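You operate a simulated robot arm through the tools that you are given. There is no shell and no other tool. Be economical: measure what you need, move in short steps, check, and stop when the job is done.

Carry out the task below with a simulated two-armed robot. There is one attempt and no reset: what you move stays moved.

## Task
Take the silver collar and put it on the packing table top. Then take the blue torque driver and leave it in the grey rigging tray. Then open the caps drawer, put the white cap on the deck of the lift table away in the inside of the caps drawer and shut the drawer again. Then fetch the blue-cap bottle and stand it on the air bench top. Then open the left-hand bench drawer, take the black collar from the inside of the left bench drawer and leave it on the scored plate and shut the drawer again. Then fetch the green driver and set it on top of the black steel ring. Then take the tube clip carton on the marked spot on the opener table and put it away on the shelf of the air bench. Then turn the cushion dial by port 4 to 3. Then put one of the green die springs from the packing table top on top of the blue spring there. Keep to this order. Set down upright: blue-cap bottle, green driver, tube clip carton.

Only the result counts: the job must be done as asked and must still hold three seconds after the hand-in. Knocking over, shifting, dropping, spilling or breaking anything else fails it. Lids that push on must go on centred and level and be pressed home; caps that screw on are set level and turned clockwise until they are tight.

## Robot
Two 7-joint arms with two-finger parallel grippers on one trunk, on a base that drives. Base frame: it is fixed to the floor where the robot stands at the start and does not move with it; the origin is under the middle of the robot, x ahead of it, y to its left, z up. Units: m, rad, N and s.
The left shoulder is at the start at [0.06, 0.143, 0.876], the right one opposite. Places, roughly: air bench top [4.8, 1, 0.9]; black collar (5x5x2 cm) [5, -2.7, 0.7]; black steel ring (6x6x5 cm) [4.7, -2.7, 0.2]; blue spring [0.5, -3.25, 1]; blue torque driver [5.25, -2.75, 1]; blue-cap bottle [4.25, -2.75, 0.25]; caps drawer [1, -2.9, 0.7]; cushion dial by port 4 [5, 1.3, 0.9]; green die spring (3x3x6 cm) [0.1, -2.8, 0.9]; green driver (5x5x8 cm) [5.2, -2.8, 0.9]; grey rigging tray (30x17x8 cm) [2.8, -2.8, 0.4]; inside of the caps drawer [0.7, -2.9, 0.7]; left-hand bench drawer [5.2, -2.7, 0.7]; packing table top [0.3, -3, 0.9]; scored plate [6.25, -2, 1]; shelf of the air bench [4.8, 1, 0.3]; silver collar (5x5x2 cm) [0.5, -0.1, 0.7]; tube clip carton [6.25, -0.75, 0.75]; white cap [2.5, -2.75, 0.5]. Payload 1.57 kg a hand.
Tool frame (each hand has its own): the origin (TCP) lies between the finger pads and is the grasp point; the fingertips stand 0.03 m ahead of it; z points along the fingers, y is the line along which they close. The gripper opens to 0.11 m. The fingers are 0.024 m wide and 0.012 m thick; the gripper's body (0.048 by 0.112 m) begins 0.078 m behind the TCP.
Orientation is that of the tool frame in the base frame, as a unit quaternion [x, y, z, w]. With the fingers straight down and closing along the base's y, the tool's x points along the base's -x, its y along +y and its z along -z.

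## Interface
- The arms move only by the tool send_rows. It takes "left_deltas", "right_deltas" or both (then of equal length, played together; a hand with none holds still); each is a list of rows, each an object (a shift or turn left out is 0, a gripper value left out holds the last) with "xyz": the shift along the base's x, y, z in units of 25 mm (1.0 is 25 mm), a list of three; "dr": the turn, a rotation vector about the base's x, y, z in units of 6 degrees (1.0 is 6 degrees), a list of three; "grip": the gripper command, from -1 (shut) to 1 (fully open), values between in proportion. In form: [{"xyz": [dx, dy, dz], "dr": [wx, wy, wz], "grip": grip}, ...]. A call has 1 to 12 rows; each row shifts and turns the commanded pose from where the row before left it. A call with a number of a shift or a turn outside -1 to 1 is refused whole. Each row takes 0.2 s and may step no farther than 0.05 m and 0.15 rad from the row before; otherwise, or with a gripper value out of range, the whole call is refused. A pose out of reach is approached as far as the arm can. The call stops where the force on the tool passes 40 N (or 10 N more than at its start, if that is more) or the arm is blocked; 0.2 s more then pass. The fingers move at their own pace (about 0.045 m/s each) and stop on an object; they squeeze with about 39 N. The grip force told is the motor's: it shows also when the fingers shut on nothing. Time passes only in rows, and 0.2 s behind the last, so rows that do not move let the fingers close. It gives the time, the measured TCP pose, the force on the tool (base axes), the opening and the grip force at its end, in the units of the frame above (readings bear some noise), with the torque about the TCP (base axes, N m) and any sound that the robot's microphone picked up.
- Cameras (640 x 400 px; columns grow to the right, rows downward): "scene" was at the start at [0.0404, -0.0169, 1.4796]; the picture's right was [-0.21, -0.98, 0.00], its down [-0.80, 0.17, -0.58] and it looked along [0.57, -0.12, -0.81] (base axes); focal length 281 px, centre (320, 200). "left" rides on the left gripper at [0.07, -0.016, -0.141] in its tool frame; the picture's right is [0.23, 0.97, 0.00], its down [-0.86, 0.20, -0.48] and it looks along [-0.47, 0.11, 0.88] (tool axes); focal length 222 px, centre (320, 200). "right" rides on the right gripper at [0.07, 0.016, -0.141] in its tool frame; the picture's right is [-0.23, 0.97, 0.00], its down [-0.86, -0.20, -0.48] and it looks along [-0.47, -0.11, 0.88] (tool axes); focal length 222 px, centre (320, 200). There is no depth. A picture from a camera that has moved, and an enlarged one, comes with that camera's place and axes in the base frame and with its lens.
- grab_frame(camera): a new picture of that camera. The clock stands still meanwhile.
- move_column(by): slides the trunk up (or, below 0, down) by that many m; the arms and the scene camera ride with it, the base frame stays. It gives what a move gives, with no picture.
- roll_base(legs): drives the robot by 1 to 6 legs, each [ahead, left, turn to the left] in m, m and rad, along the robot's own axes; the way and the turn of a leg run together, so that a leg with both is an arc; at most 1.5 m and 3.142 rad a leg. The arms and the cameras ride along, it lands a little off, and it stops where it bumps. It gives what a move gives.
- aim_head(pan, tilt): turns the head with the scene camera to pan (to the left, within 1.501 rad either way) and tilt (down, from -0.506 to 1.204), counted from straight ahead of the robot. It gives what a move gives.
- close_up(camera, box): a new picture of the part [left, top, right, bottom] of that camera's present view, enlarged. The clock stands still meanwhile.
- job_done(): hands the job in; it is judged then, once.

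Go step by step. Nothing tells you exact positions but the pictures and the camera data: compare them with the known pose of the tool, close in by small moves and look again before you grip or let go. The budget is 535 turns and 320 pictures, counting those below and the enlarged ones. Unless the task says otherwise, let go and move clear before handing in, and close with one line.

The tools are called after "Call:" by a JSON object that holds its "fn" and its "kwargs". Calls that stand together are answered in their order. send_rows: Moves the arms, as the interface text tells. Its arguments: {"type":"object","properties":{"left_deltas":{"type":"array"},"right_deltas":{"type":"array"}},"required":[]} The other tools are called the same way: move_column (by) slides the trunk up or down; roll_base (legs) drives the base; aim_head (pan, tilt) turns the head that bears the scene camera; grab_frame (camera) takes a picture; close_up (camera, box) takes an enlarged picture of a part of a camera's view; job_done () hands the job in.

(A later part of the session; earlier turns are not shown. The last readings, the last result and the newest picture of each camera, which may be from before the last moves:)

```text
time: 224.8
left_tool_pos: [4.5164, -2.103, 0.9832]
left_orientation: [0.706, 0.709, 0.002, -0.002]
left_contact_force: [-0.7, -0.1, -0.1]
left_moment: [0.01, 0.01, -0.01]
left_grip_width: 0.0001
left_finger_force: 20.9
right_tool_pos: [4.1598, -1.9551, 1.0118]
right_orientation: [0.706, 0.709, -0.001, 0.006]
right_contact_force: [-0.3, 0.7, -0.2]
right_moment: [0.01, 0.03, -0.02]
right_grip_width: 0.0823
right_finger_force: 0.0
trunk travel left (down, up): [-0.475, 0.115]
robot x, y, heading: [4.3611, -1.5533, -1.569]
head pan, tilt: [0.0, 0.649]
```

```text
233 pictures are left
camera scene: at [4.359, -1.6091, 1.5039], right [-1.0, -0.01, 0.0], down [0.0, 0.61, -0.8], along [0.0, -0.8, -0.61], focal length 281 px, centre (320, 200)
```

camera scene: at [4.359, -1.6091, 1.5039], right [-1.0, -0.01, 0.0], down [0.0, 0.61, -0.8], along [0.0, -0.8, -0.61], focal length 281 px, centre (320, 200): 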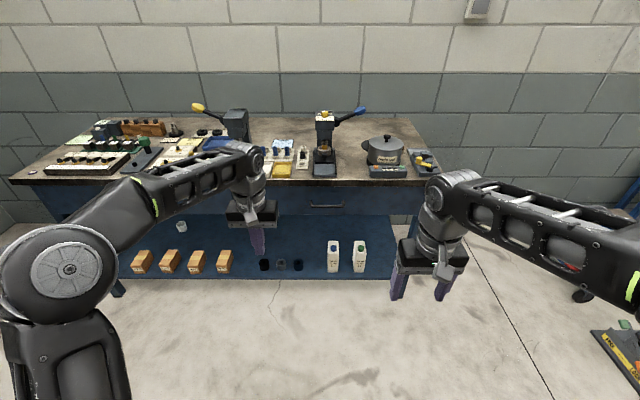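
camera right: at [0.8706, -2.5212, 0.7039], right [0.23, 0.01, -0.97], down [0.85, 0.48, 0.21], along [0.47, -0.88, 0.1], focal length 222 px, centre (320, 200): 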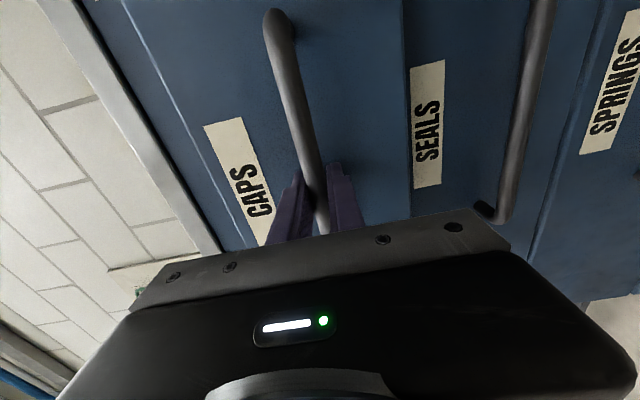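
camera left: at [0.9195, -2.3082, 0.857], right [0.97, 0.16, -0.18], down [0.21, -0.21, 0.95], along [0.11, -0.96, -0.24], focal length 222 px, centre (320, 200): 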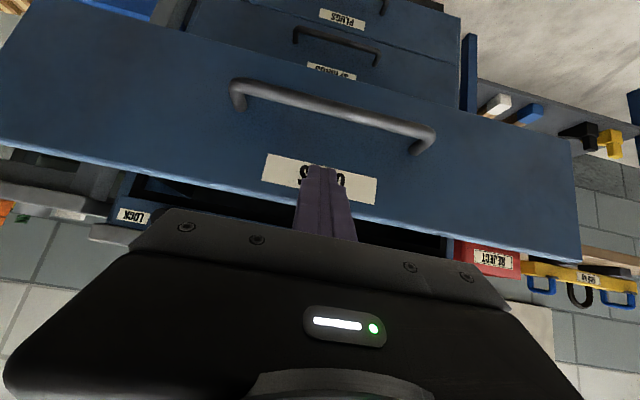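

Call:
{"fn": "close_up", "kwargs": {"camera": "scene", "box": [230, 190, 390, 290]}}

```text
4.00 times, centred on (310, 240) of scene
camera zoom: at [4.359, -1.6091, 1.5039], right [-1.0, -0.01, 0.0], down [0.0, 0.61, -0.8], along [0.0, -0.8, -0.61], focal length 1123 px, centre (360, 40)
```

zoom: 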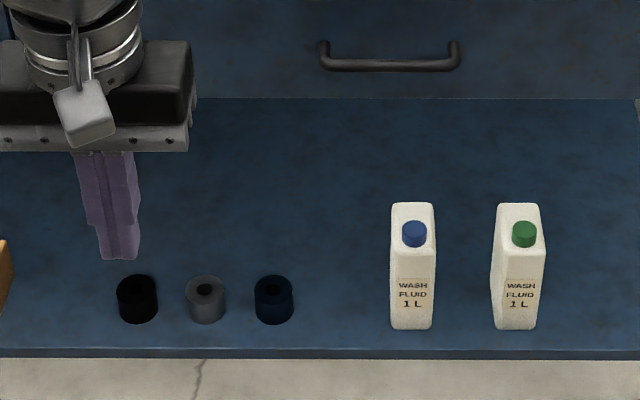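

The blue-cap bottle stands near [4.287, -2.69] on the low shelf. I tuck the left hand, lower the trunk, tilt the right hand forward, and close in.

Call:
{"fn": "send_rows", "kwargs": {"left_deltas": [{"xyz": [0.3, 1, 0]}, {"xyz": [0.3, 1, 0]}, {"xyz": [0.3, 1, 0]}, {"xyz": [0.3, 1, 0]}, {"xyz": [0.3, 1, 0]}, {"xyz": [0.3, 1, 0]}, {"xyz": [0.3, 1, 0]}, {"xyz": [0, 0.8, 0]}, {}, {}], "right_deltas": [{"dr": [-1, 0, 0], "grip": 0.8}, {"dr": [-1, 0, 0]}, {"dr": [-1, 0, 0]}, {"dr": [-1, 0, 0]}, {"dr": [-1, 0, 0]}, {"dr": [-1, 0, 0]}, {"dr": [-1, 0, 0]}, {"dr": [-1, 0, 0]}, {"dr": [-1, 0, 0]}, {"dr": [-1, 0, 0]}]}}

Call:
{"fn": "move_column", "kwargs": {"by": -0.35}}

Call:
{"fn": "roll_base", "kwargs": {"legs": [[0.36, 0.08, 0]]}}

Call:
{"fn": "grab_frame", "kwargs": {"camera": "scene"}}

Call:
{"fn": "grab_frame", "kwargs": {"camera": "right"}}

```text
time: 227.0
left_tool_pos: [4.5693, -1.9084, 0.9835]
left_orientation: [0.706, 0.708, 0.002, -0.003]
left_contact_force: [1.2, -0.5, 0.0]
left_moment: [-0.01, 0.02, 0.0]
left_grip_width: 0.0002
left_finger_force: 21.3
right_tool_pos: [4.1615, -2.0217, 1.0701]
right_orientation: [0.608, 0.614, -0.355, 0.357]
right_contact_force: [0.7, -0.2, 0.4]
right_moment: [0.03, 0.06, -0.03]
right_grip_width: 0.0991
right_finger_force: 0.1
right hand out of reach, approached as far as the arm can: row 7, 8, 9, 10
trunk travel left (down, up): [-0.475, 0.115]
robot x, y, heading: [4.3587, -1.5519, -1.565]
head pan, tilt: [0.0, 0.649]
```

```text
time: 230.4
left_tool_pos: [4.5679, -1.909, 0.6329]
left_orientation: [0.706, 0.708, 0.002, -0.002]
left_contact_force: [0.0, 0.3, 0.0]
left_moment: [0.0, 0.03, 0.02]
left_grip_width: 0.0
left_finger_force: 21.8
right_tool_pos: [4.1607, -2.02, 0.7183]
right_orientation: [0.607, 0.614, -0.355, 0.358]
right_contact_force: [-0.7, -0.3, -0.4]
right_moment: [0.0, -0.03, 0.0]
right_grip_width: 0.0991
right_finger_force: 0.0
trunk travel left (down, up): [-0.125, 0.465]
robot x, y, heading: [4.3592, -1.5526, -1.564]
head pan, tilt: [0.0, 0.649]
```

```text
time: 232.8
left_tool_pos: [4.6494, -2.2662, 0.6337]
left_orientation: [0.706, 0.708, 0.001, -0.002]
left_contact_force: [-0.4, 0.3, -0.5]
left_moment: [-0.04, 0.01, -0.01]
left_grip_width: 0.0001
left_finger_force: 21.7
right_tool_pos: [4.2403, -2.3778, 0.72]
right_orientation: [0.608, 0.614, -0.355, 0.357]
right_contact_force: [-0.1, -0.5, -0.5]
right_moment: [-0.02, -0.01, 0.01]
right_grip_width: 0.099
right_finger_force: 0.1
trunk travel left (down, up): [-0.125, 0.465]
robot x, y, heading: [4.4421, -1.9082, -1.57]
head pan, tilt: [0.0, 0.649]
```

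```text
231 pictures are left
camera scene: at [4.44, -1.967, 1.1539], right [-1.0, 0.0, 0.0], down [0.0, 0.6, -0.8], along [0.0, -0.8, -0.6], focal length 281 px, centre (320, 200)
```

scene: 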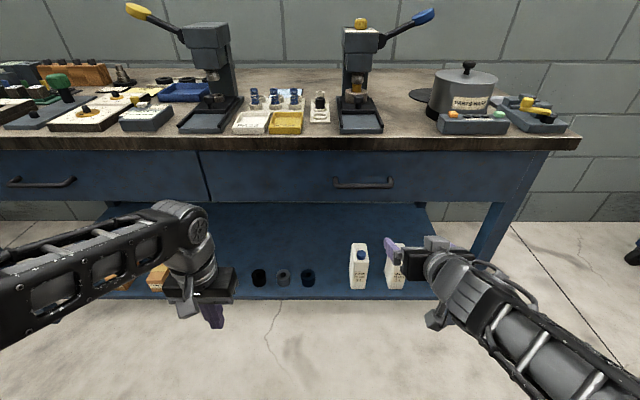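

```text
230 pictures are left
camera right: at [4.256, -2.22, 0.7269], right [0.97, -0.11, 0.2], down [-0.2, -0.01, 0.98], along [-0.1, -0.99, -0.03], focal length 222 px, centre (320, 200)
```

right: 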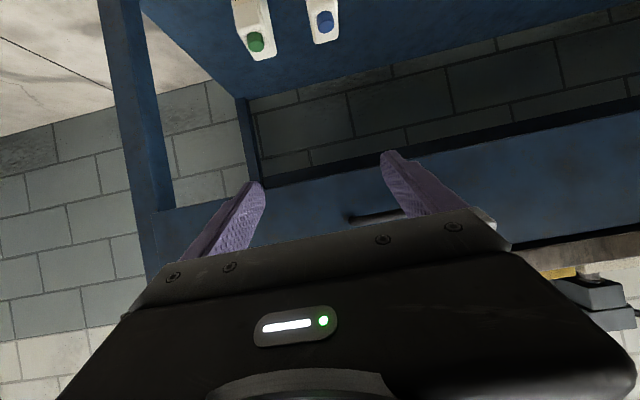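

Call:
{"fn": "send_rows", "kwargs": {"right_deltas": [{"xyz": [0.16, 0, -1]}, {"xyz": [0.16, 0, -1]}, {"xyz": [0.16, 0, -1]}, {"xyz": [0.16, 0, -1]}, {"xyz": [0.16, 0, -1]}, {"xyz": [0.16, 0, -1]}, {"xyz": [0.16, 0, -1]}, {"xyz": [0.16, 0, -1]}, {"xyz": [0.16, 0, -1]}, {"xyz": [0.16, 0, -1]}, {"xyz": [0.16, 0, -1]}, {"xyz": [0.16, 0, -1]}]}}

Call:
{"fn": "send_rows", "kwargs": {"right_deltas": [{"xyz": [0, 0, -0.8]}, {"xyz": [0, 0, -0.8]}, {"xyz": [0, 0, -0.8]}, {"xyz": [0, -0.5, -0.3]}]}}

Call:
{"fn": "grab_frame", "kwargs": {"camera": "scene"}}

Call:
{"fn": "grab_frame", "kwargs": {"camera": "right"}}

```text
time: 235.4
left_tool_pos: [4.6471, -2.2671, 0.6326]
left_orientation: [0.706, 0.708, 0.003, -0.002]
left_contact_force: [0.0, 0.3, 0.5]
left_moment: [-0.02, -0.01, -0.02]
left_grip_width: 0.0001
left_finger_force: 20.8
right_tool_pos: [4.2892, -2.4308, 0.4455]
right_orientation: [0.608, 0.613, -0.356, 0.357]
right_contact_force: [0.0, 0.0, -0.3]
right_moment: [0.0, 0.0, 0.0]
right_grip_width: 0.0989
right_finger_force: 0.0
right hand out of reach, approached as far as the arm can: row 1, 2, 3, 4, 5, 6
trunk travel left (down, up): [-0.125, 0.465]
robot x, y, heading: [4.4437, -1.9095, -1.565]
head pan, tilt: [0.0, 0.649]
```

```text
time: 236.4
left_tool_pos: [4.6498, -2.2664, 0.6332]
left_orientation: [0.707, 0.708, 0.001, -0.002]
left_contact_force: [0.3, -0.5, 0.3]
left_moment: [0.0, 0.02, 0.0]
left_grip_width: 0.0002
left_finger_force: 21.8
right_tool_pos: [4.29, -2.444, 0.3748]
right_orientation: [0.608, 0.613, -0.355, 0.358]
right_contact_force: [0.2, -0.4, 0.3]
right_moment: [0.01, -0.01, -0.02]
right_grip_width: 0.0989
right_finger_force: 0.0
trunk travel left (down, up): [-0.125, 0.465]
robot x, y, heading: [4.4419, -1.9066, -1.57]
head pan, tilt: [0.0, 0.649]
```

```text
229 pictures are left
camera scene: at [4.4401, -1.9671, 1.1539], right [-1.0, 0.0, 0.0], down [0.0, 0.6, -0.8], along [0.0, -0.8, -0.6], focal length 281 px, centre (320, 200)
```

scene: 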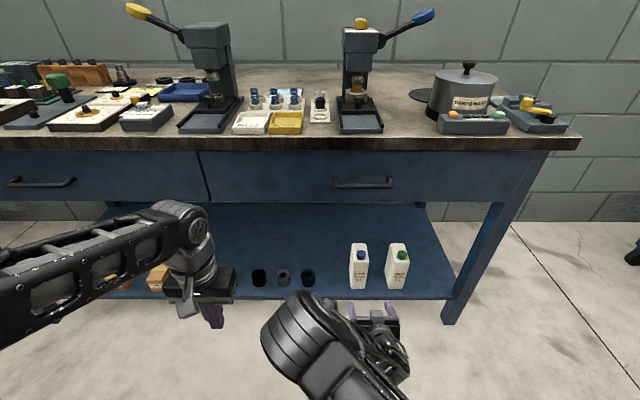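

```text
228 pictures are left
camera right: at [4.3058, -2.2856, 0.3837], right [0.97, -0.1, 0.2], down [-0.2, -0.01, 0.98], along [-0.1, -0.99, -0.03], focal length 222 px, centre (320, 200)
```

right: 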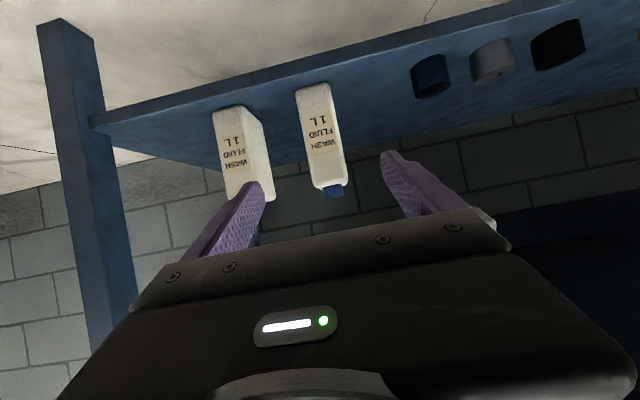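

Bottle and hand line up in x (≈4.289). I lower to mid-height and slide forward around it.

Call:
{"fn": "send_rows", "kwargs": {"right_deltas": [{"xyz": [0, 0, -1]}, {"xyz": [0, 0, -1]}, {"xyz": [0, 0, -1]}, {"xyz": [0, 0, -1]}, {"xyz": [0, -1, 0]}, {"xyz": [0, -1, 0]}, {"xyz": [0, -1, 0]}, {"xyz": [0, -1, 0]}]}}

Call:
{"fn": "grab_frame", "kwargs": {"camera": "right"}}

Call:
{"fn": "close_up", "kwargs": {"camera": "scene", "box": [280, 220, 440, 320]}}

```text
time: 238.2
left_tool_pos: [4.6487, -2.2667, 0.6332]
left_orientation: [0.707, 0.707, 0.003, -0.003]
left_contact_force: [-0.4, 0.0, 0.6]
left_moment: [-0.02, -0.01, 0.0]
left_grip_width: 0.0
left_finger_force: 21.8
right_tool_pos: [4.3218, -2.5304, 0.3599]
right_orientation: [0.608, 0.614, -0.356, 0.357]
right_contact_force: [0.1, -0.1, 0.4]
right_moment: [0.01, 0.04, -0.01]
right_grip_width: 0.0988
right_finger_force: 0.0
right hand out of reach, approached as far as the arm can: row 2, 3, 4, 5, 6, 7, 8
trunk travel left (down, up): [-0.125, 0.465]
robot x, y, heading: [4.4372, -1.9088, -1.568]
head pan, tilt: [0.0, 0.649]
```

```text
227 pictures are left
camera right: at [4.3361, -2.3715, 0.3678], right [0.97, -0.11, 0.2], down [-0.2, -0.01, 0.98], along [-0.1, -0.99, -0.03], focal length 222 px, centre (320, 200)
```

right: 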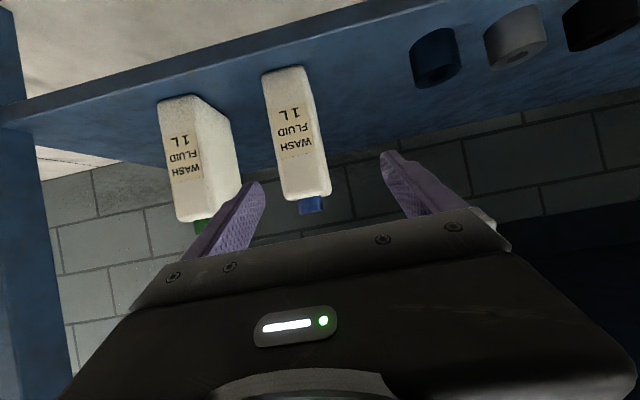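

```text
4.00 times, centred on (360, 270) of scene
camera zoom: at [4.4401, -1.9672, 1.1539], right [-1.0, 0.0, 0.0], down [0.0, 0.6, -0.8], along [0.0, -0.8, -0.6], focal length 1123 px, centre (160, -80)
```

zoom: 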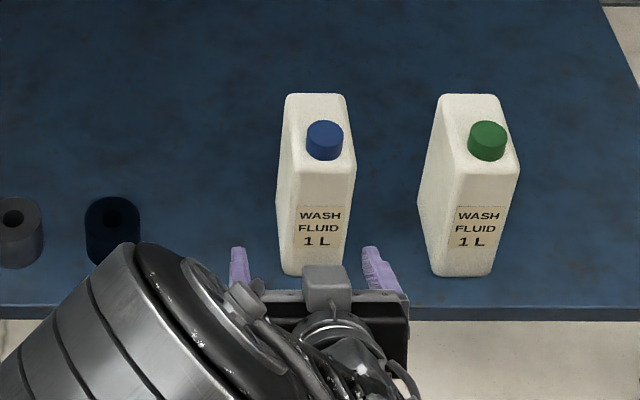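

The steep forward tilt runs out of wrist range. I pull back, reduce the tilt to about 25–30°, and will approach the bottle's top half.

Call:
{"fn": "send_rows", "kwargs": {"right_deltas": [{"xyz": [-0.4, 1, 0.4]}, {"xyz": [-0.4, 1, 0.4]}, {"xyz": [-0.4, 1, 0.4], "dr": [1, 0, 0]}, {"xyz": [-0.1, 0, 0], "dr": [1, 0, 0]}, {"dr": [1, 0, 0]}, {"dr": [1, 0, 0]}, {"dr": [1, 0, 0]}]}}

Call:
{"fn": "send_rows", "kwargs": {"right_deltas": [{"xyz": [0, 0, -0.8]}, {"xyz": [0, 0, -0.8]}, {"xyz": [0, 0, -0.8]}, {"xyz": [0, 0, -0.8]}]}}

Call:
{"fn": "grab_frame", "kwargs": {"camera": "right"}}

```text
time: 239.8
left_tool_pos: [4.6493, -2.2671, 0.6322]
left_orientation: [0.707, 0.707, 0.003, -0.002]
left_contact_force: [-1.1, 0.0, -0.1]
left_moment: [-0.02, -0.03, 0.01]
left_grip_width: 0.0
left_finger_force: 21.8
right_tool_pos: [4.2875, -2.455, 0.3911]
right_orientation: [0.681, 0.683, -0.186, 0.186]
right_contact_force: [-0.4, -0.3, 0.3]
right_moment: [0.02, -0.02, -0.03]
right_grip_width: 0.0992
right_finger_force: 0.1
trunk travel left (down, up): [-0.125, 0.465]
robot x, y, heading: [4.4399, -1.9107, -1.57]
head pan, tilt: [0.0, 0.649]
```

```text
time: 240.8
left_tool_pos: [4.6489, -2.2675, 0.6331]
left_orientation: [0.707, 0.707, 0.002, -0.001]
left_contact_force: [0.6, -0.2, 0.0]
left_moment: [-0.04, 0.02, 0.01]
left_grip_width: 0.0
left_finger_force: 21.4
right_tool_pos: [4.289, -2.4559, 0.309]
right_orientation: [0.679, 0.684, -0.186, 0.188]
right_contact_force: [0.0, -1.2, -0.4]
right_moment: [0.0, 0.0, -0.02]
right_grip_width: 0.099
right_finger_force: 0.1
trunk travel left (down, up): [-0.125, 0.465]
robot x, y, heading: [4.4412, -1.909, -1.568]
head pan, tilt: [0.0, 0.649]
```

```text
225 pictures are left
camera right: at [4.3036, -2.3221, 0.3946], right [0.97, -0.19, 0.12], down [-0.2, -0.49, 0.85], along [-0.1, -0.85, -0.52], focal length 222 px, centre (320, 200)
```

right: 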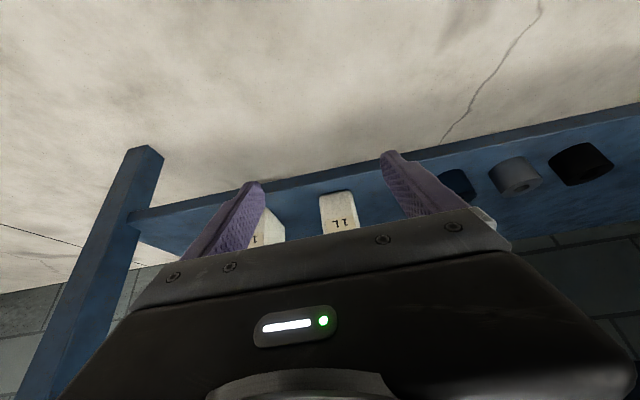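

Call:
{"fn": "roll_base", "kwargs": {"legs": [[0.13, 0, 0]]}}

Call:
{"fn": "grab_frame", "kwargs": {"camera": "right"}}

Call:
{"fn": "close_up", "kwargs": {"camera": "scene", "box": [280, 240, 440, 340]}}

```text
time: 242.1
left_tool_pos: [4.6489, -2.3953, 0.6329]
left_orientation: [0.707, 0.707, 0.002, -0.001]
left_contact_force: [0.1, 0.2, -0.6]
left_moment: [0.02, 0.01, -0.03]
left_grip_width: 0.0
left_finger_force: 21.9
right_tool_pos: [4.2882, -2.5828, 0.3096]
right_orientation: [0.681, 0.684, -0.185, 0.186]
right_contact_force: [-0.7, 0.1, 0.5]
right_moment: [0.02, 0.02, 0.0]
right_grip_width: 0.0991
right_finger_force: 0.0
trunk travel left (down, up): [-0.125, 0.465]
robot x, y, heading: [4.4403, -2.0365, -1.564]
head pan, tilt: [0.0, 0.649]
```

```text
224 pictures are left
camera right: at [4.3037, -2.4499, 0.3947], right [0.97, -0.19, 0.12], down [-0.2, -0.49, 0.85], along [-0.1, -0.85, -0.52], focal length 222 px, centre (320, 200)
```

right: 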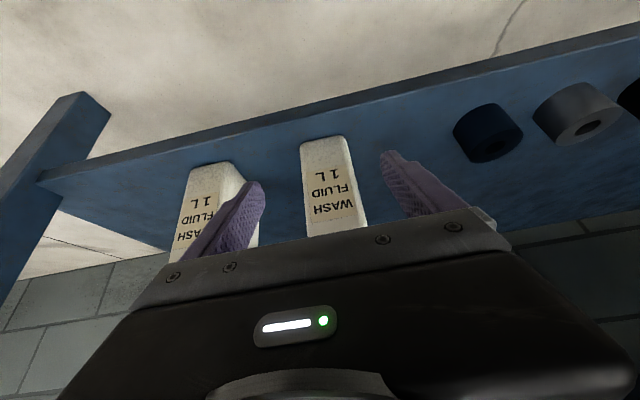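

```text
4.00 times, centred on (360, 290) of scene
camera zoom: at [4.4405, -2.0953, 1.1539], right [-1.0, 0.0, 0.0], down [0.0, 0.6, -0.8], along [0.0, -0.8, -0.6], focal length 1123 px, centre (160, -160)
```

zoom: 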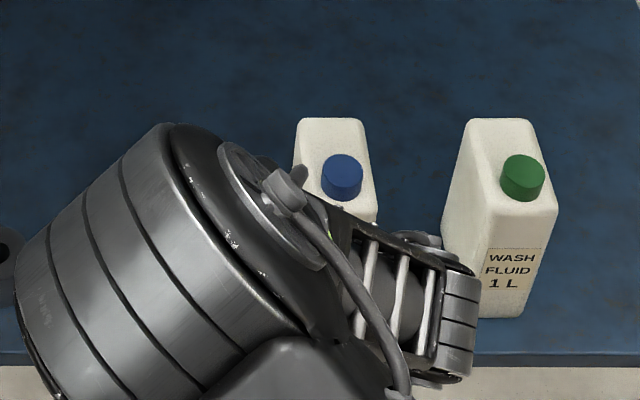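

Call:
{"fn": "send_rows", "kwargs": {"right_deltas": [{"xyz": [0.1, 0, 0.5]}, {"xyz": [0, -0.7, 0]}, {"xyz": [0, -0.7, 0]}, {"xyz": [0, -0.7, 0]}, {"xyz": [0, -0.7, 0]}, {"xyz": [0, -0.7, 0]}, {"xyz": [0, -0.7, 0]}]}}

Call:
{"fn": "grab_frame", "kwargs": {"camera": "right"}}

```text
time: 243.7
left_tool_pos: [4.6497, -2.3953, 0.633]
left_orientation: [0.707, 0.707, 0.002, -0.002]
left_contact_force: [-0.4, 0.2, -0.2]
left_moment: [0.02, 0.0, -0.04]
left_grip_width: 0.0
left_finger_force: 21.0
right_tool_pos: [4.3067, -2.6647, 0.3463]
right_orientation: [0.68, 0.684, -0.186, 0.188]
right_contact_force: [-0.5, -0.5, 0.1]
right_moment: [0.0, -0.02, -0.01]
right_grip_width: 0.099
right_finger_force: 0.0
right hand out of reach, approached as far as the arm can: row 4, 5, 6, 7
trunk travel left (down, up): [-0.125, 0.465]
robot x, y, heading: [4.4409, -2.0375, -1.569]
head pan, tilt: [0.0, 0.649]
```

```text
222 pictures are left
camera right: at [4.3223, -2.5327, 0.4315], right [0.97, -0.19, 0.12], down [-0.2, -0.49, 0.85], along [-0.1, -0.85, -0.52], focal length 222 px, centre (320, 200)
```

right: 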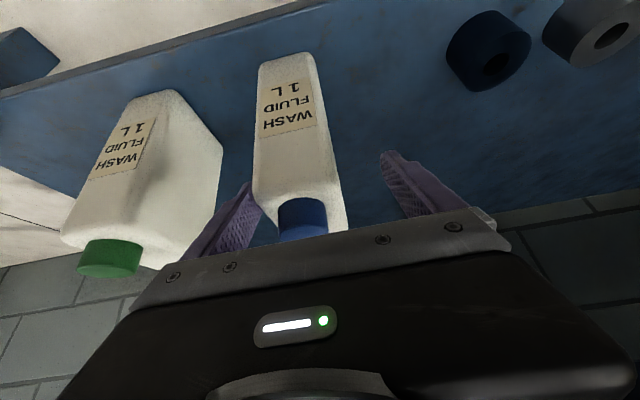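

Call:
{"fn": "send_rows", "kwargs": {"right_deltas": [{"xyz": [-0.6, 0.6, 0]}, {"xyz": [0, 0.9, -0.2]}, {"xyz": [0, 0.9, -0.2]}, {"xyz": [0, 0.9, -0.2]}, {"xyz": [0, 0.9, -0.4]}]}}

Call:
{"fn": "roll_base", "kwargs": {"legs": [[0.11, 0, 0]]}}

Call:
{"fn": "grab_frame", "kwargs": {"camera": "right"}}

```text
time: 244.9
left_tool_pos: [4.6488, -2.3956, 0.6337]
left_orientation: [0.707, 0.707, 0.003, -0.003]
left_contact_force: [0.5, -1.3, 0.1]
left_moment: [0.0, 0.01, 0.03]
left_grip_width: 0.0002
left_finger_force: 21.4
right_tool_pos: [4.2903, -2.5599, 0.3204]
right_orientation: [0.68, 0.685, -0.184, 0.187]
right_contact_force: [0.6, 0.1, 0.4]
right_moment: [0.03, 0.01, 0.0]
right_grip_width: 0.099
right_finger_force: 0.0
trunk travel left (down, up): [-0.125, 0.465]
robot x, y, heading: [4.4404, -2.038, -1.564]
head pan, tilt: [0.0, 0.649]
```

```text
time: 246.1
left_tool_pos: [4.6493, -2.5065, 0.6332]
left_orientation: [0.707, 0.708, 0.002, -0.001]
left_contact_force: [-0.6, 0.3, -0.3]
left_moment: [-0.01, 0.01, 0.02]
left_grip_width: 0.0
left_finger_force: 21.4
right_tool_pos: [4.2913, -2.6701, 0.3208]
right_orientation: [0.681, 0.684, -0.185, 0.186]
right_contact_force: [0.2, 0.6, 0.2]
right_moment: [-0.02, 0.02, 0.03]
right_grip_width: 0.099
right_finger_force: 0.0
trunk travel left (down, up): [-0.125, 0.465]
robot x, y, heading: [4.4421, -2.1496, -1.567]
head pan, tilt: [0.0, 0.649]
```

```text
221 pictures are left
camera right: at [4.3067, -2.5379, 0.4052], right [0.97, -0.19, 0.12], down [-0.2, -0.5, 0.85], along [-0.1, -0.85, -0.52], focal length 222 px, centre (320, 200)
```

right: 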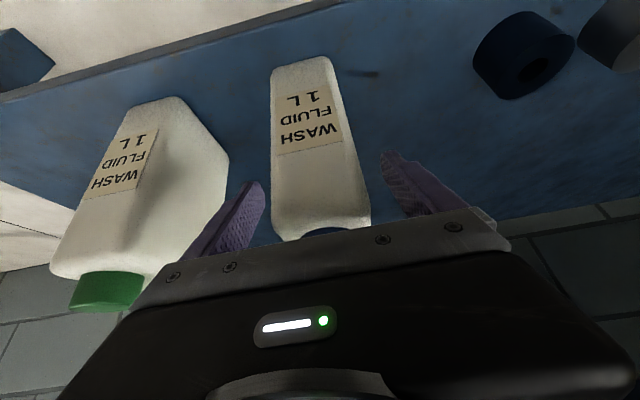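

Call:
{"fn": "send_rows", "kwargs": {"right_deltas": [{"xyz": [0, 0, 0.4]}, {"xyz": [0.05, -0.4, 0]}, {"xyz": [0, -0.4, 0]}, {"xyz": [0, -0.2, 0]}]}}

Call:
{"fn": "close_up", "kwargs": {"camera": "right", "box": [180, 40, 500, 260]}}

```text
time: 247.1
left_tool_pos: [4.6497, -2.5065, 0.6334]
left_orientation: [0.707, 0.708, 0.002, -0.003]
left_contact_force: [-0.2, -0.1, 0.0]
left_moment: [0.03, -0.01, 0.01]
left_grip_width: 0.0
left_finger_force: 21.3
right_tool_pos: [4.2931, -2.6964, 0.3294]
right_orientation: [0.68, 0.685, -0.185, 0.186]
right_contact_force: [-0.4, -0.3, -0.1]
right_moment: [0.01, 0.02, 0.0]
right_grip_width: 0.0989
right_finger_force: 0.1
trunk travel left (down, up): [-0.125, 0.465]
robot x, y, heading: [4.4422, -2.1506, -1.567]
head pan, tilt: [0.0, 0.649]
```

```text
1.82 times, centred on (340, 150) of right
camera zoom: at [4.3076, -2.5633, 0.4149], right [0.97, -0.19, 0.12], down [-0.2, -0.5, 0.85], along [-0.1, -0.85, -0.52], focal length 404 px, centre (284, 291)
```

zoom: 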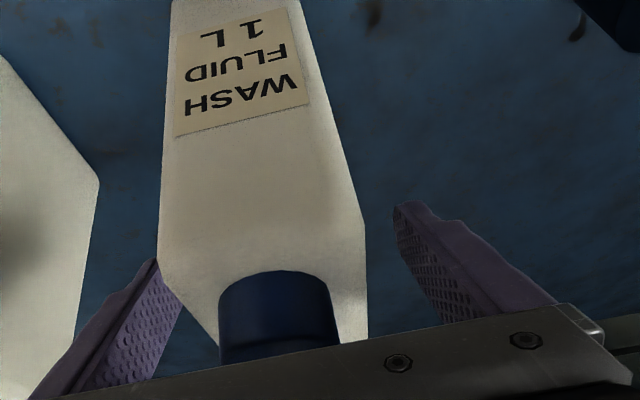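

Call:
{"fn": "send_rows", "kwargs": {"right_deltas": [{"xyz": [-0.2, 0, 0]}, {"grip": 0.4}, {"grip": 0.1}, {"grip": -0.2}, {"grip": -1}, {"grip": -1}, {"grip": -1}, {"grip": -1}]}}

Call:
{"fn": "close_up", "kwargs": {"camera": "right", "box": [180, 40, 500, 260]}}

```text
time: 248.9
left_tool_pos: [4.6502, -2.5063, 0.6322]
left_orientation: [0.706, 0.708, 0.003, -0.003]
left_contact_force: [-0.1, 0.0, 0.0]
left_moment: [0.0, 0.04, -0.01]
left_grip_width: 0.0
left_finger_force: 21.8
right_tool_pos: [4.288, -2.6962, 0.3291]
right_orientation: [0.68, 0.684, -0.185, 0.187]
right_contact_force: [4.3, -0.2, 0.8]
right_moment: [-0.08, -0.24, 0.05]
right_grip_width: 0.0599
right_finger_force: 38.5
trunk travel left (down, up): [-0.125, 0.465]
robot x, y, heading: [4.4434, -2.1487, -1.561]
head pan, tilt: [0.0, 0.649]
```

```text
1.82 times, centred on (340, 150) of right
camera zoom: at [4.3032, -2.5636, 0.415], right [0.97, -0.19, 0.12], down [-0.2, -0.49, 0.85], along [-0.1, -0.85, -0.52], focal length 404 px, centre (284, 291)
```

zoom: 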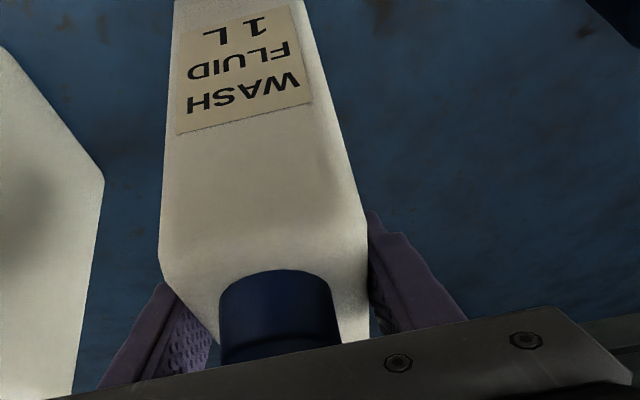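

Gripped at 60 mm. I lift 40 mm and check the load.

Call:
{"fn": "send_rows", "kwargs": {"right_deltas": [{"xyz": [0, 0, 0.4]}, {"xyz": [0, 0, 0.6]}, {"xyz": [0, 0, 0.6]}]}}

Call:
{"fn": "grab_frame", "kwargs": {"camera": "right"}}

```text
time: 249.7
left_tool_pos: [4.65, -2.5072, 0.6326]
left_orientation: [0.706, 0.708, 0.003, -0.003]
left_contact_force: [-0.5, -0.7, -0.5]
left_moment: [0.03, -0.01, 0.03]
left_grip_width: 0.0001
left_finger_force: 21.2
right_tool_pos: [4.2873, -2.6948, 0.3688]
right_orientation: [0.679, 0.685, -0.184, 0.187]
right_contact_force: [0.6, -0.2, -10.2]
right_moment: [-0.02, 0.01, 0.0]
right_grip_width: 0.0601
right_finger_force: 39.3
trunk travel left (down, up): [-0.125, 0.465]
robot x, y, heading: [4.4407, -2.1482, -1.566]
head pan, tilt: [0.0, 0.649]
```

```text
218 pictures are left
camera right: at [4.3019, -2.5621, 0.4547], right [0.98, -0.19, 0.12], down [-0.2, -0.5, 0.85], along [-0.1, -0.85, -0.52], focal length 222 px, centre (320, 200)
```

right: 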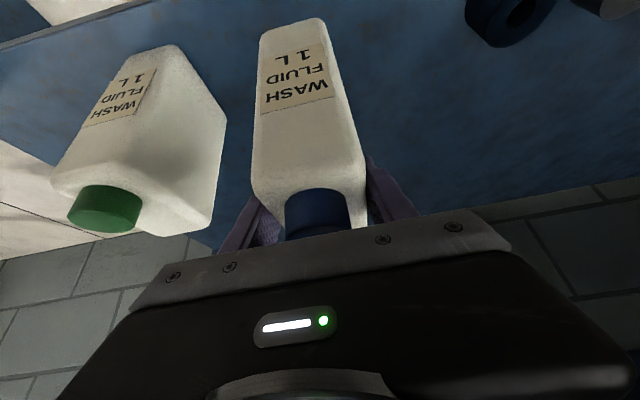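

The bottle is up (10 N). I back straight out, raise the trunk, and look toward the air bench.

Call:
{"fn": "roll_base", "kwargs": {"legs": [[-0.45, 0, 0]]}}

Call:
{"fn": "move_column", "kwargs": {"by": 0.4}}

Call:
{"fn": "aim_head", "kwargs": {"pan": 1.5, "tilt": 0.45}}

Call:
{"fn": "grab_frame", "kwargs": {"camera": "scene"}}

```text
time: 252.4
left_tool_pos: [4.6464, -2.054, 0.6333]
left_orientation: [0.708, 0.706, 0.002, -0.002]
left_contact_force: [0.3, 1.2, 0.3]
left_moment: [-0.01, -0.02, -0.01]
left_grip_width: 0.0
left_finger_force: 21.9
right_tool_pos: [4.2834, -2.2401, 0.3698]
right_orientation: [0.682, 0.682, -0.186, 0.186]
right_contact_force: [0.4, 0.1, -9.7]
right_moment: [-0.05, -0.01, 0.0]
right_grip_width: 0.06
right_finger_force: 38.8
trunk travel left (down, up): [-0.125, 0.465]
robot x, y, heading: [4.4403, -1.693, -1.569]
head pan, tilt: [0.0, 0.649]
```

```text
time: 256.2
left_tool_pos: [4.6469, -2.0534, 1.0339]
left_orientation: [0.709, 0.705, 0.002, -0.002]
left_contact_force: [1.2, -0.8, -0.2]
left_moment: [0.03, 0.0, -0.04]
left_grip_width: 0.0002
left_finger_force: 21.5
right_tool_pos: [4.2833, -2.2406, 0.7693]
right_orientation: [0.682, 0.683, -0.184, 0.186]
right_contact_force: [-0.3, -0.2, -10.3]
right_moment: [-0.02, 0.03, 0.0]
right_grip_width: 0.0598
right_finger_force: 38.9
trunk travel left (down, up): [-0.525, 0.065]
robot x, y, heading: [4.4414, -1.6966, -1.575]
head pan, tilt: [0.0, 0.649]
```

```text
time: 257.9
left_tool_pos: [4.6487, -2.0543, 1.0332]
left_orientation: [0.709, 0.705, 0.003, -0.002]
left_contact_force: [0.3, -0.2, 0.6]
left_moment: [-0.03, 0.0, -0.01]
left_grip_width: 0.0001
left_finger_force: 21.4
right_tool_pos: [4.2841, -2.2393, 0.7693]
right_orientation: [0.682, 0.683, -0.185, 0.186]
right_contact_force: [-0.1, -0.9, -10.1]
right_moment: [-0.04, 0.01, 0.0]
right_grip_width: 0.0599
right_finger_force: 39.4
trunk travel left (down, up): [-0.525, 0.065]
robot x, y, heading: [4.4368, -1.6927, -1.578]
head pan, tilt: [1.499, 0.45]
```

```text
217 pictures are left
camera scene: at [4.5317, -1.6735, 1.5717], right [-0.07, -1.0, 0.0], down [-0.43, 0.03, -0.9], along [0.9, -0.07, -0.44], focal length 281 px, centre (320, 200)
```

scene: 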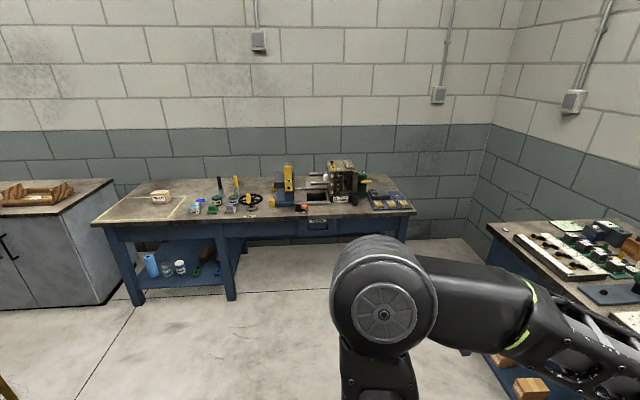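

Call:
{"fn": "roll_base", "kwargs": {"legs": [[0, 0, 1.57]]}}

Call:
{"fn": "aim_head", "kwargs": {"pan": 1.1, "tilt": 0.4}}

Call:
{"fn": "grab_frame", "kwargs": {"camera": "scene"}}

```text
time: 262.1
left_tool_pos: [4.8001, -1.4888, 1.0331]
left_orientation: [0.004, 1.0, 0.0, -0.003]
left_contact_force: [0.1, 0.4, 0.0]
left_moment: [0.02, -0.01, 0.01]
left_grip_width: 0.0
left_finger_force: 21.5
right_tool_pos: [4.9874, -1.8537, 0.7694]
right_orientation: [0.001, 0.965, 0.002, 0.262]
right_contact_force: [0.2, 0.2, -10.8]
right_moment: [0.01, -0.04, 0.0]
right_grip_width: 0.0601
right_finger_force: 38.7
trunk travel left (down, up): [-0.525, 0.065]
robot x, y, heading: [4.443, -1.6934, -0.008]
head pan, tilt: [1.499, 0.45]
```

```text
time: 262.9
left_tool_pos: [4.8005, -1.4889, 1.0329]
left_orientation: [0.003, 1.0, -0.001, -0.004]
left_contact_force: [0.2, 0.5, -0.3]
left_moment: [0.0, -0.02, 0.03]
left_grip_width: 0.0
left_finger_force: 21.3
right_tool_pos: [4.9856, -1.854, 0.7688]
right_orientation: [0.0, 0.965, 0.001, 0.262]
right_contact_force: [-0.1, 0.0, -10.2]
right_moment: [0.01, -0.02, 0.02]
right_grip_width: 0.0596
right_finger_force: 38.9
trunk travel left (down, up): [-0.525, 0.065]
robot x, y, heading: [4.4363, -1.6925, -0.008]
head pan, tilt: [1.1, 0.4]
```

```text
216 pictures are left
camera scene: at [4.4536, -1.6133, 1.5764], right [0.89, -0.46, 0.0], down [-0.18, -0.35, -0.92], along [0.42, 0.82, -0.39], focal length 281 px, centre (320, 200)
```

scene: 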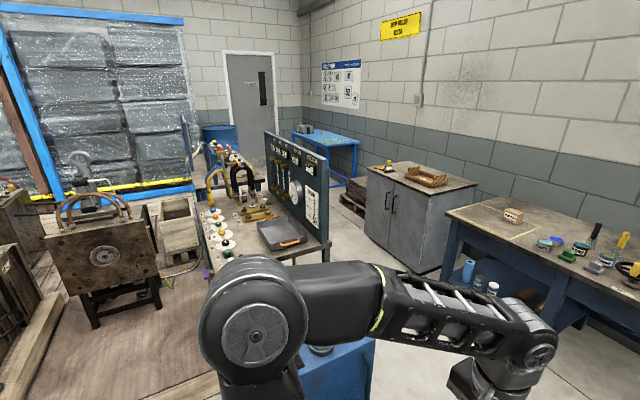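

Call:
{"fn": "roll_base", "kwargs": {"legs": [[0, 0, 1.571], [0.2, 0.45, 0]]}}

Call:
{"fn": "aim_head", "kwargs": {"pan": 0, "tilt": 0.4}}

Call:
{"fn": "grab_frame", "kwargs": {"camera": "scene"}}

```text
time: 269.7
left_tool_pos: [3.7886, -1.1288, 1.0318]
left_orientation: [-0.704, 0.71, -0.002, -0.003]
left_contact_force: [-0.7, -0.7, -0.2]
left_moment: [0.01, -0.03, -0.02]
left_grip_width: 0.0001
left_finger_force: 20.9
right_tool_pos: [4.1533, -0.944, 0.7678]
right_orientation: [-0.681, 0.683, 0.185, 0.185]
right_contact_force: [-0.3, -0.2, -10.2]
right_moment: [0.03, 0.01, -0.03]
right_grip_width: 0.0599
right_finger_force: 38.6
trunk travel left (down, up): [-0.525, 0.065]
robot x, y, heading: [3.9903, -1.492, 1.566]
head pan, tilt: [1.1, 0.4]
```

```text
time: 271.0
left_tool_pos: [3.7888, -1.1286, 1.0334]
left_orientation: [-0.703, 0.711, -0.002, -0.002]
left_contact_force: [-0.4, 0.0, -0.6]
left_moment: [0.01, -0.02, -0.02]
left_grip_width: 0.0
left_finger_force: 21.9
right_tool_pos: [4.1547, -0.9437, 0.7703]
right_orientation: [-0.681, 0.684, 0.185, 0.185]
right_contact_force: [-0.3, -0.1, -10.0]
right_moment: [-0.02, 0.01, 0.03]
right_grip_width: 0.0601
right_finger_force: 39.4
trunk travel left (down, up): [-0.525, 0.065]
robot x, y, heading: [3.9957, -1.4903, 1.562]
head pan, tilt: [0.0, 0.4]
```

```text
215 pictures are left
camera scene: at [3.9935, -1.4272, 1.5763], right [1.0, -0.01, 0.0], down [0.0, -0.39, -0.92], along [0.01, 0.92, -0.39], focal length 281 px, centre (320, 200)
```

scene: 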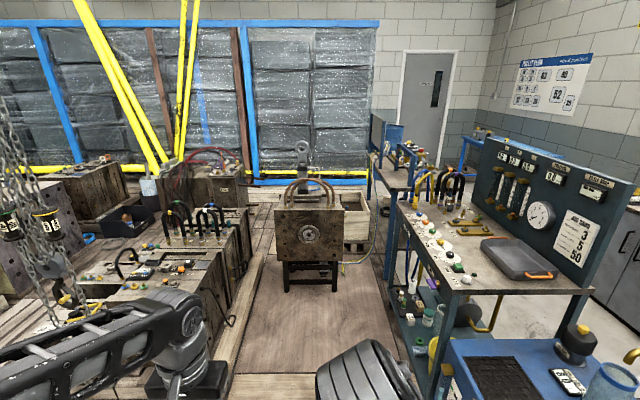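

The air bench stands beyond the nearer bench and is blocked off on this side, so I go round by the passage on the +x side.

Call:
{"fn": "roll_base", "kwargs": {"legs": [[-0.43, 0, 0], [0, -1.48, 0]]}}

Call:
{"fn": "aim_head", "kwargs": {"pan": 0.1, "tilt": 0.4}}

Call:
{"fn": "grab_frame", "kwargs": {"camera": "scene"}}

```text
time: 280.4
left_tool_pos: [5.2458, -1.5831, 1.0325]
left_orientation: [-0.694, 0.72, -0.003, -0.002]
left_contact_force: [-0.5, 0.1, -0.1]
left_moment: [0.01, 0.05, -0.02]
left_grip_width: 0.0001
left_finger_force: 20.9
right_tool_pos: [5.6154, -1.4075, 0.7698]
right_orientation: [-0.671, 0.694, 0.183, 0.187]
right_contact_force: [0.2, 0.0, -10.3]
right_moment: [0.06, 0.01, 0.01]
right_grip_width: 0.0598
right_finger_force: 39.1
trunk travel left (down, up): [-0.525, 0.065]
robot x, y, heading: [5.4393, -1.9512, 1.538]
head pan, tilt: [0.0, 0.4]
```

```text
time: 281.1
left_tool_pos: [5.2464, -1.5839, 1.033]
left_orientation: [-0.695, 0.719, -0.002, -0.003]
left_contact_force: [0.4, 0.5, -0.1]
left_moment: [-0.01, -0.01, 0.02]
left_grip_width: 0.0
left_finger_force: 21.0
right_tool_pos: [5.616, -1.4083, 0.7697]
right_orientation: [-0.671, 0.694, 0.183, 0.188]
right_contact_force: [0.2, 0.6, -10.8]
right_moment: [0.04, -0.02, -0.01]
right_grip_width: 0.0601
right_finger_force: 38.9
trunk travel left (down, up): [-0.525, 0.065]
robot x, y, heading: [5.4352, -1.9503, 1.536]
head pan, tilt: [0.099, 0.4]
```

```text
214 pictures are left
camera scene: at [5.4328, -1.8871, 1.5764], right [1.0, 0.06, 0.0], down [0.03, -0.39, -0.92], along [-0.06, 0.92, -0.39], focal length 281 px, centre (320, 200)
```

scene: 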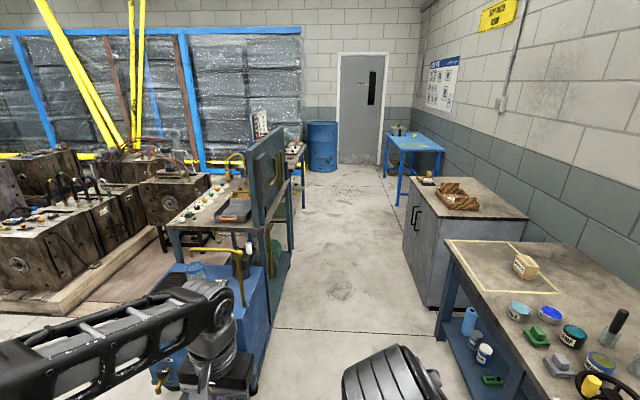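

Call:
{"fn": "roll_base", "kwargs": {"legs": [[0, -0.07, 0.03], [1.4, 0, 0], [0.7, 0, 0]]}}

Call:
{"fn": "aim_head", "kwargs": {"pan": 0.5, "tilt": 0.5}}

Call:
{"fn": "grab_frame", "kwargs": {"camera": "scene"}}

```text
time: 292.2
left_tool_pos: [5.3388, 0.5266, 1.0328]
left_orientation: [-0.699, 0.715, -0.002, -0.002]
left_contact_force: [0.3, -0.2, -0.3]
left_moment: [0.0, -0.03, 0.0]
left_grip_width: 0.0
left_finger_force: 20.9
right_tool_pos: [5.7067, 0.7073, 0.7677]
right_orientation: [-0.676, 0.688, 0.184, 0.187]
right_contact_force: [-0.6, -1.1, -10.8]
right_moment: [-0.02, 0.02, 0.03]
right_grip_width: 0.0599
right_finger_force: 39.2
trunk travel left (down, up): [-0.525, 0.065]
robot x, y, heading: [5.5353, 0.1623, 1.547]
head pan, tilt: [0.099, 0.4]
```

```text
time: 293.1
left_tool_pos: [5.3391, 0.526, 1.0329]
left_orientation: [-0.699, 0.715, -0.002, -0.003]
left_contact_force: [-0.3, 0.9, 0.0]
left_moment: [-0.02, 0.01, -0.01]
left_grip_width: 0.0
left_finger_force: 21.7
right_tool_pos: [5.7069, 0.7059, 0.7677]
right_orientation: [-0.676, 0.688, 0.185, 0.187]
right_contact_force: [-0.5, -0.4, -9.5]
right_moment: [0.03, -0.02, -0.03]
right_grip_width: 0.0601
right_finger_force: 38.9
trunk travel left (down, up): [-0.525, 0.065]
robot x, y, heading: [5.5383, 0.1597, 1.554]
head pan, tilt: [0.499, 0.499]
```

```text
213 pictures are left
camera scene: at [5.4965, 0.2138, 1.5672], right [0.89, 0.46, 0.0], down [0.22, -0.43, -0.88], along [-0.4, 0.78, -0.48], focal length 281 px, centre (320, 200)
```

scene: 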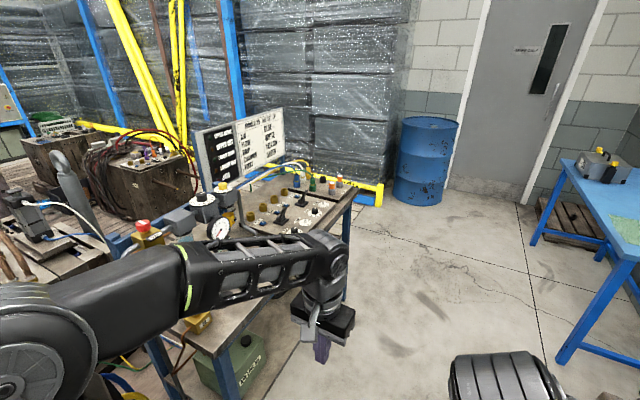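

This is the air bench, worked from the +x side. I go up to y≈1, a bit further off, turn to face it, and raise the bottle.

Call:
{"fn": "roll_base", "kwargs": {"legs": [[0.6, -0.2, 0], [0.2, 0, 0], [0, 0, 1.571]]}}

Call:
{"fn": "move_column", "kwargs": {"by": 0.065}}

Call:
{"fn": "aim_head", "kwargs": {"pan": 0, "tilt": 0.55}}

Call:
{"fn": "grab_frame", "kwargs": {"camera": "scene"}}

```text
time: 301.6
left_tool_pos: [5.396, 0.7436, 1.0323]
left_orientation: [1.0, -0.006, 0.003, 0.0]
left_contact_force: [-0.6, 0.9, -1.4]
left_moment: [0.02, 0.03, -0.02]
left_grip_width: 0.0001
left_finger_force: 21.2
right_tool_pos: [5.2124, 1.1083, 0.7686]
right_orientation: [0.965, -0.003, -0.262, 0.0]
right_contact_force: [-0.4, 0.3, -10.1]
right_moment: [-0.02, 0.01, -0.01]
right_grip_width: 0.0598
right_finger_force: 38.8
trunk travel left (down, up): [-0.525, 0.065]
robot x, y, heading: [5.7545, 0.9413, 3.136]
head pan, tilt: [0.499, 0.499]
```

```text
time: 302.6
left_tool_pos: [5.3948, 0.7431, 1.098]
left_orientation: [1.0, -0.006, 0.003, -0.001]
left_contact_force: [0.2, -0.5, 0.5]
left_moment: [-0.01, 0.02, 0.03]
left_grip_width: 0.0
left_finger_force: 21.2
right_tool_pos: [5.2123, 1.1081, 0.8341]
right_orientation: [0.965, -0.003, -0.261, 0.0]
right_contact_force: [-0.4, -0.4, -9.5]
right_moment: [0.0, 0.01, -0.05]
right_grip_width: 0.0599
right_finger_force: 39.1
trunk travel left (down, up): [-0.59, 0.0]
robot x, y, heading: [5.756, 0.9449, 3.135]
head pan, tilt: [0.499, 0.499]
```

```text
time: 303.6
left_tool_pos: [5.3953, 0.7425, 1.0979]
left_orientation: [1.0, -0.006, 0.004, 0.0]
left_contact_force: [-0.3, 0.6, -0.3]
left_moment: [-0.01, 0.01, 0.0]
left_grip_width: 0.0
left_finger_force: 21.1
right_tool_pos: [5.2122, 1.1088, 0.8335]
right_orientation: [0.965, -0.003, -0.261, 0.001]
right_contact_force: [0.1, 0.3, -10.4]
right_moment: [0.01, 0.04, 0.01]
right_grip_width: 0.0598
right_finger_force: 39.0
trunk travel left (down, up): [-0.59, 0.0]
robot x, y, heading: [5.7545, 0.9486, 3.127]
head pan, tilt: [0.0, 0.55]
```

```text
212 pictures are left
camera scene: at [5.6947, 0.9455, 1.6276], right [0.01, 1.0, 0.0], down [0.52, 0.0, -0.85], along [-0.85, 0.01, -0.52], focal length 281 px, centre (320, 200)
```

scene: 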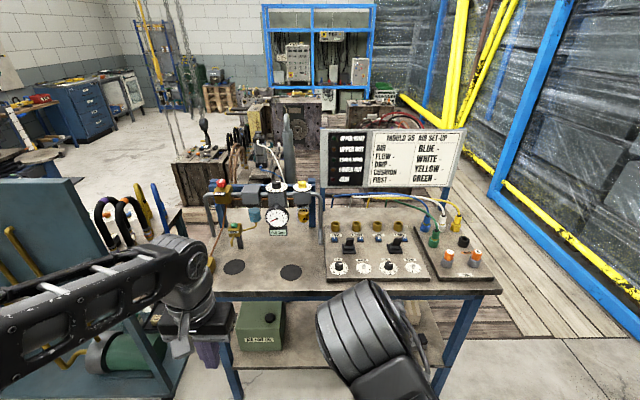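

Call:
{"fn": "close_up", "kwargs": {"camera": "scene", "box": [200, 200, 360, 300]}}

Call:
{"fn": "close_up", "kwargs": {"camera": "scene", "box": [310, 200, 500, 300]}}

```text
4.00 times, centred on (280, 250) of scene
camera zoom: at [5.6947, 0.9455, 1.6276], right [0.01, 1.0, 0.0], down [0.52, 0.0, -0.85], along [-0.85, 0.01, -0.52], focal length 1123 px, centre (480, 0)
```

zoom: 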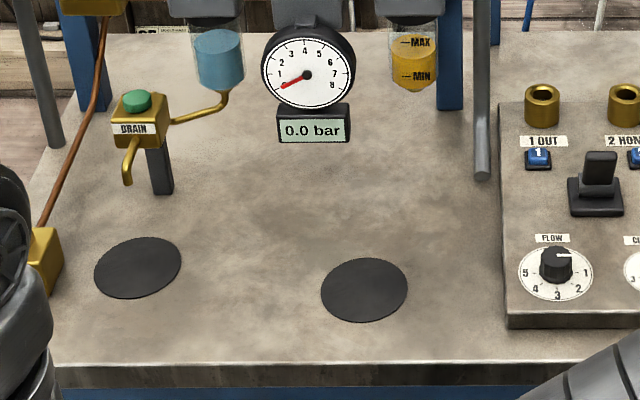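

```text
3.37 times, centred on (405, 250) of scene
camera zoom: at [5.6947, 0.9455, 1.6276], right [0.01, 1.0, 0.0], down [0.52, 0.0, -0.85], along [-0.85, 0.01, -0.52], focal length 945 px, centre (34, 32)
```

zoom: 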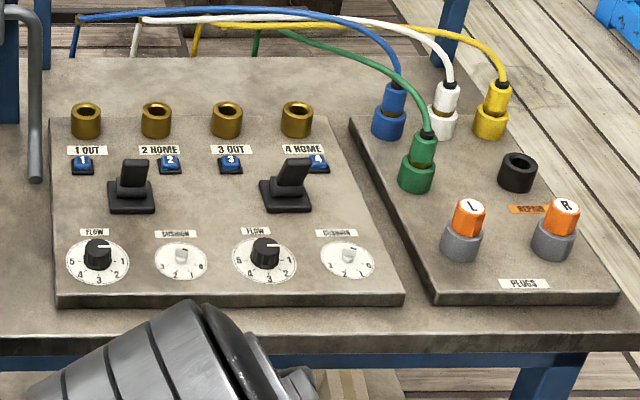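

Free spot for the bottle: between the two dark pads near [4.95, 0.745]. I raise the hand and drive in.

Call:
{"fn": "send_rows", "kwargs": {"right_deltas": [{"xyz": [0.3, 0, 1]}, {"xyz": [0.3, 0, 1]}, {"xyz": [0.3, 0, 1]}, {"xyz": [0.3, 0, 1]}, {"xyz": [0.3, 0, 1]}, {"xyz": [0.3, 0, 1]}, {"xyz": [0.3, 0, 1]}, {"xyz": [0.3, 0, 1]}, {"xyz": [0.3, 0, 1]}, {"xyz": [0.3, 0, 1]}]}}

Call:
{"fn": "roll_base", "kwargs": {"legs": [[0, 0.34, 0.0], [0.27, 0, 0]]}}

Call:
{"fn": "grab_frame", "kwargs": {"camera": "scene"}}

Call:
{"fn": "grab_frame", "kwargs": {"camera": "right"}}

```text
time: 305.8
left_tool_pos: [5.394, 0.7428, 1.0979]
left_orientation: [1.0, -0.006, 0.002, 0.0]
left_contact_force: [0.6, -1.1, -0.4]
left_moment: [-0.04, -0.03, -0.03]
left_grip_width: 0.0
left_finger_force: 21.2
right_tool_pos: [5.2899, 1.1085, 1.0848]
right_orientation: [0.965, -0.004, -0.26, 0.0]
right_contact_force: [0.7, -0.4, -10.0]
right_moment: [0.0, -0.03, -0.02]
right_grip_width: 0.0599
right_finger_force: 39.1
trunk travel left (down, up): [-0.59, 0.0]
robot x, y, heading: [5.7559, 0.9467, 3.136]
head pan, tilt: [0.0, 0.55]
```

```text
time: 309.5
left_tool_pos: [5.1183, 0.4086, 1.097]
left_orientation: [1.0, -0.008, 0.004, 0.001]
left_contact_force: [0.1, 0.5, -0.5]
left_moment: [-0.02, -0.01, 0.01]
left_grip_width: 0.0
left_finger_force: 21.2
right_tool_pos: [5.0148, 0.774, 1.0852]
right_orientation: [0.965, -0.005, -0.261, -0.001]
right_contact_force: [-1.2, -0.3, -9.9]
right_moment: [-0.04, -0.01, 0.02]
right_grip_width: 0.0601
right_finger_force: 38.6
trunk travel left (down, up): [-0.59, 0.0]
robot x, y, heading: [5.4801, 0.6124, 3.13]
head pan, tilt: [0.0, 0.55]
```

```text
209 pictures are left
camera scene: at [5.4192, 0.6104, 1.6276], right [0.01, 1.0, 0.0], down [0.52, -0.01, -0.85], along [-0.85, 0.01, -0.52], focal length 281 px, centre (320, 200)
```

scene: 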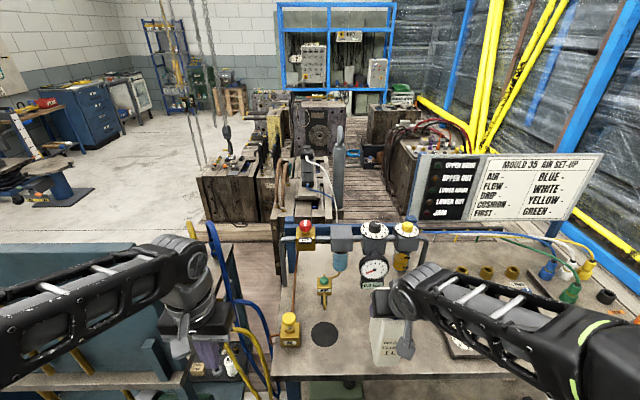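

```text
208 pictures are left
camera right: at [5.1458, 0.7573, 1.17], right [-0.21, -0.97, 0.12], down [-0.49, 0.21, 0.84], along [-0.84, 0.12, -0.52], focal length 222 px, centre (320, 200)
```

right: 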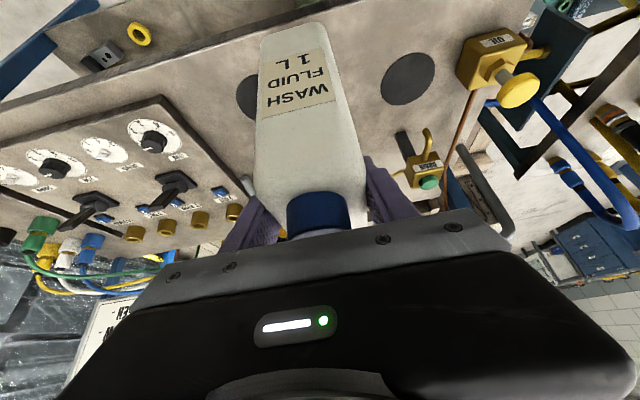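

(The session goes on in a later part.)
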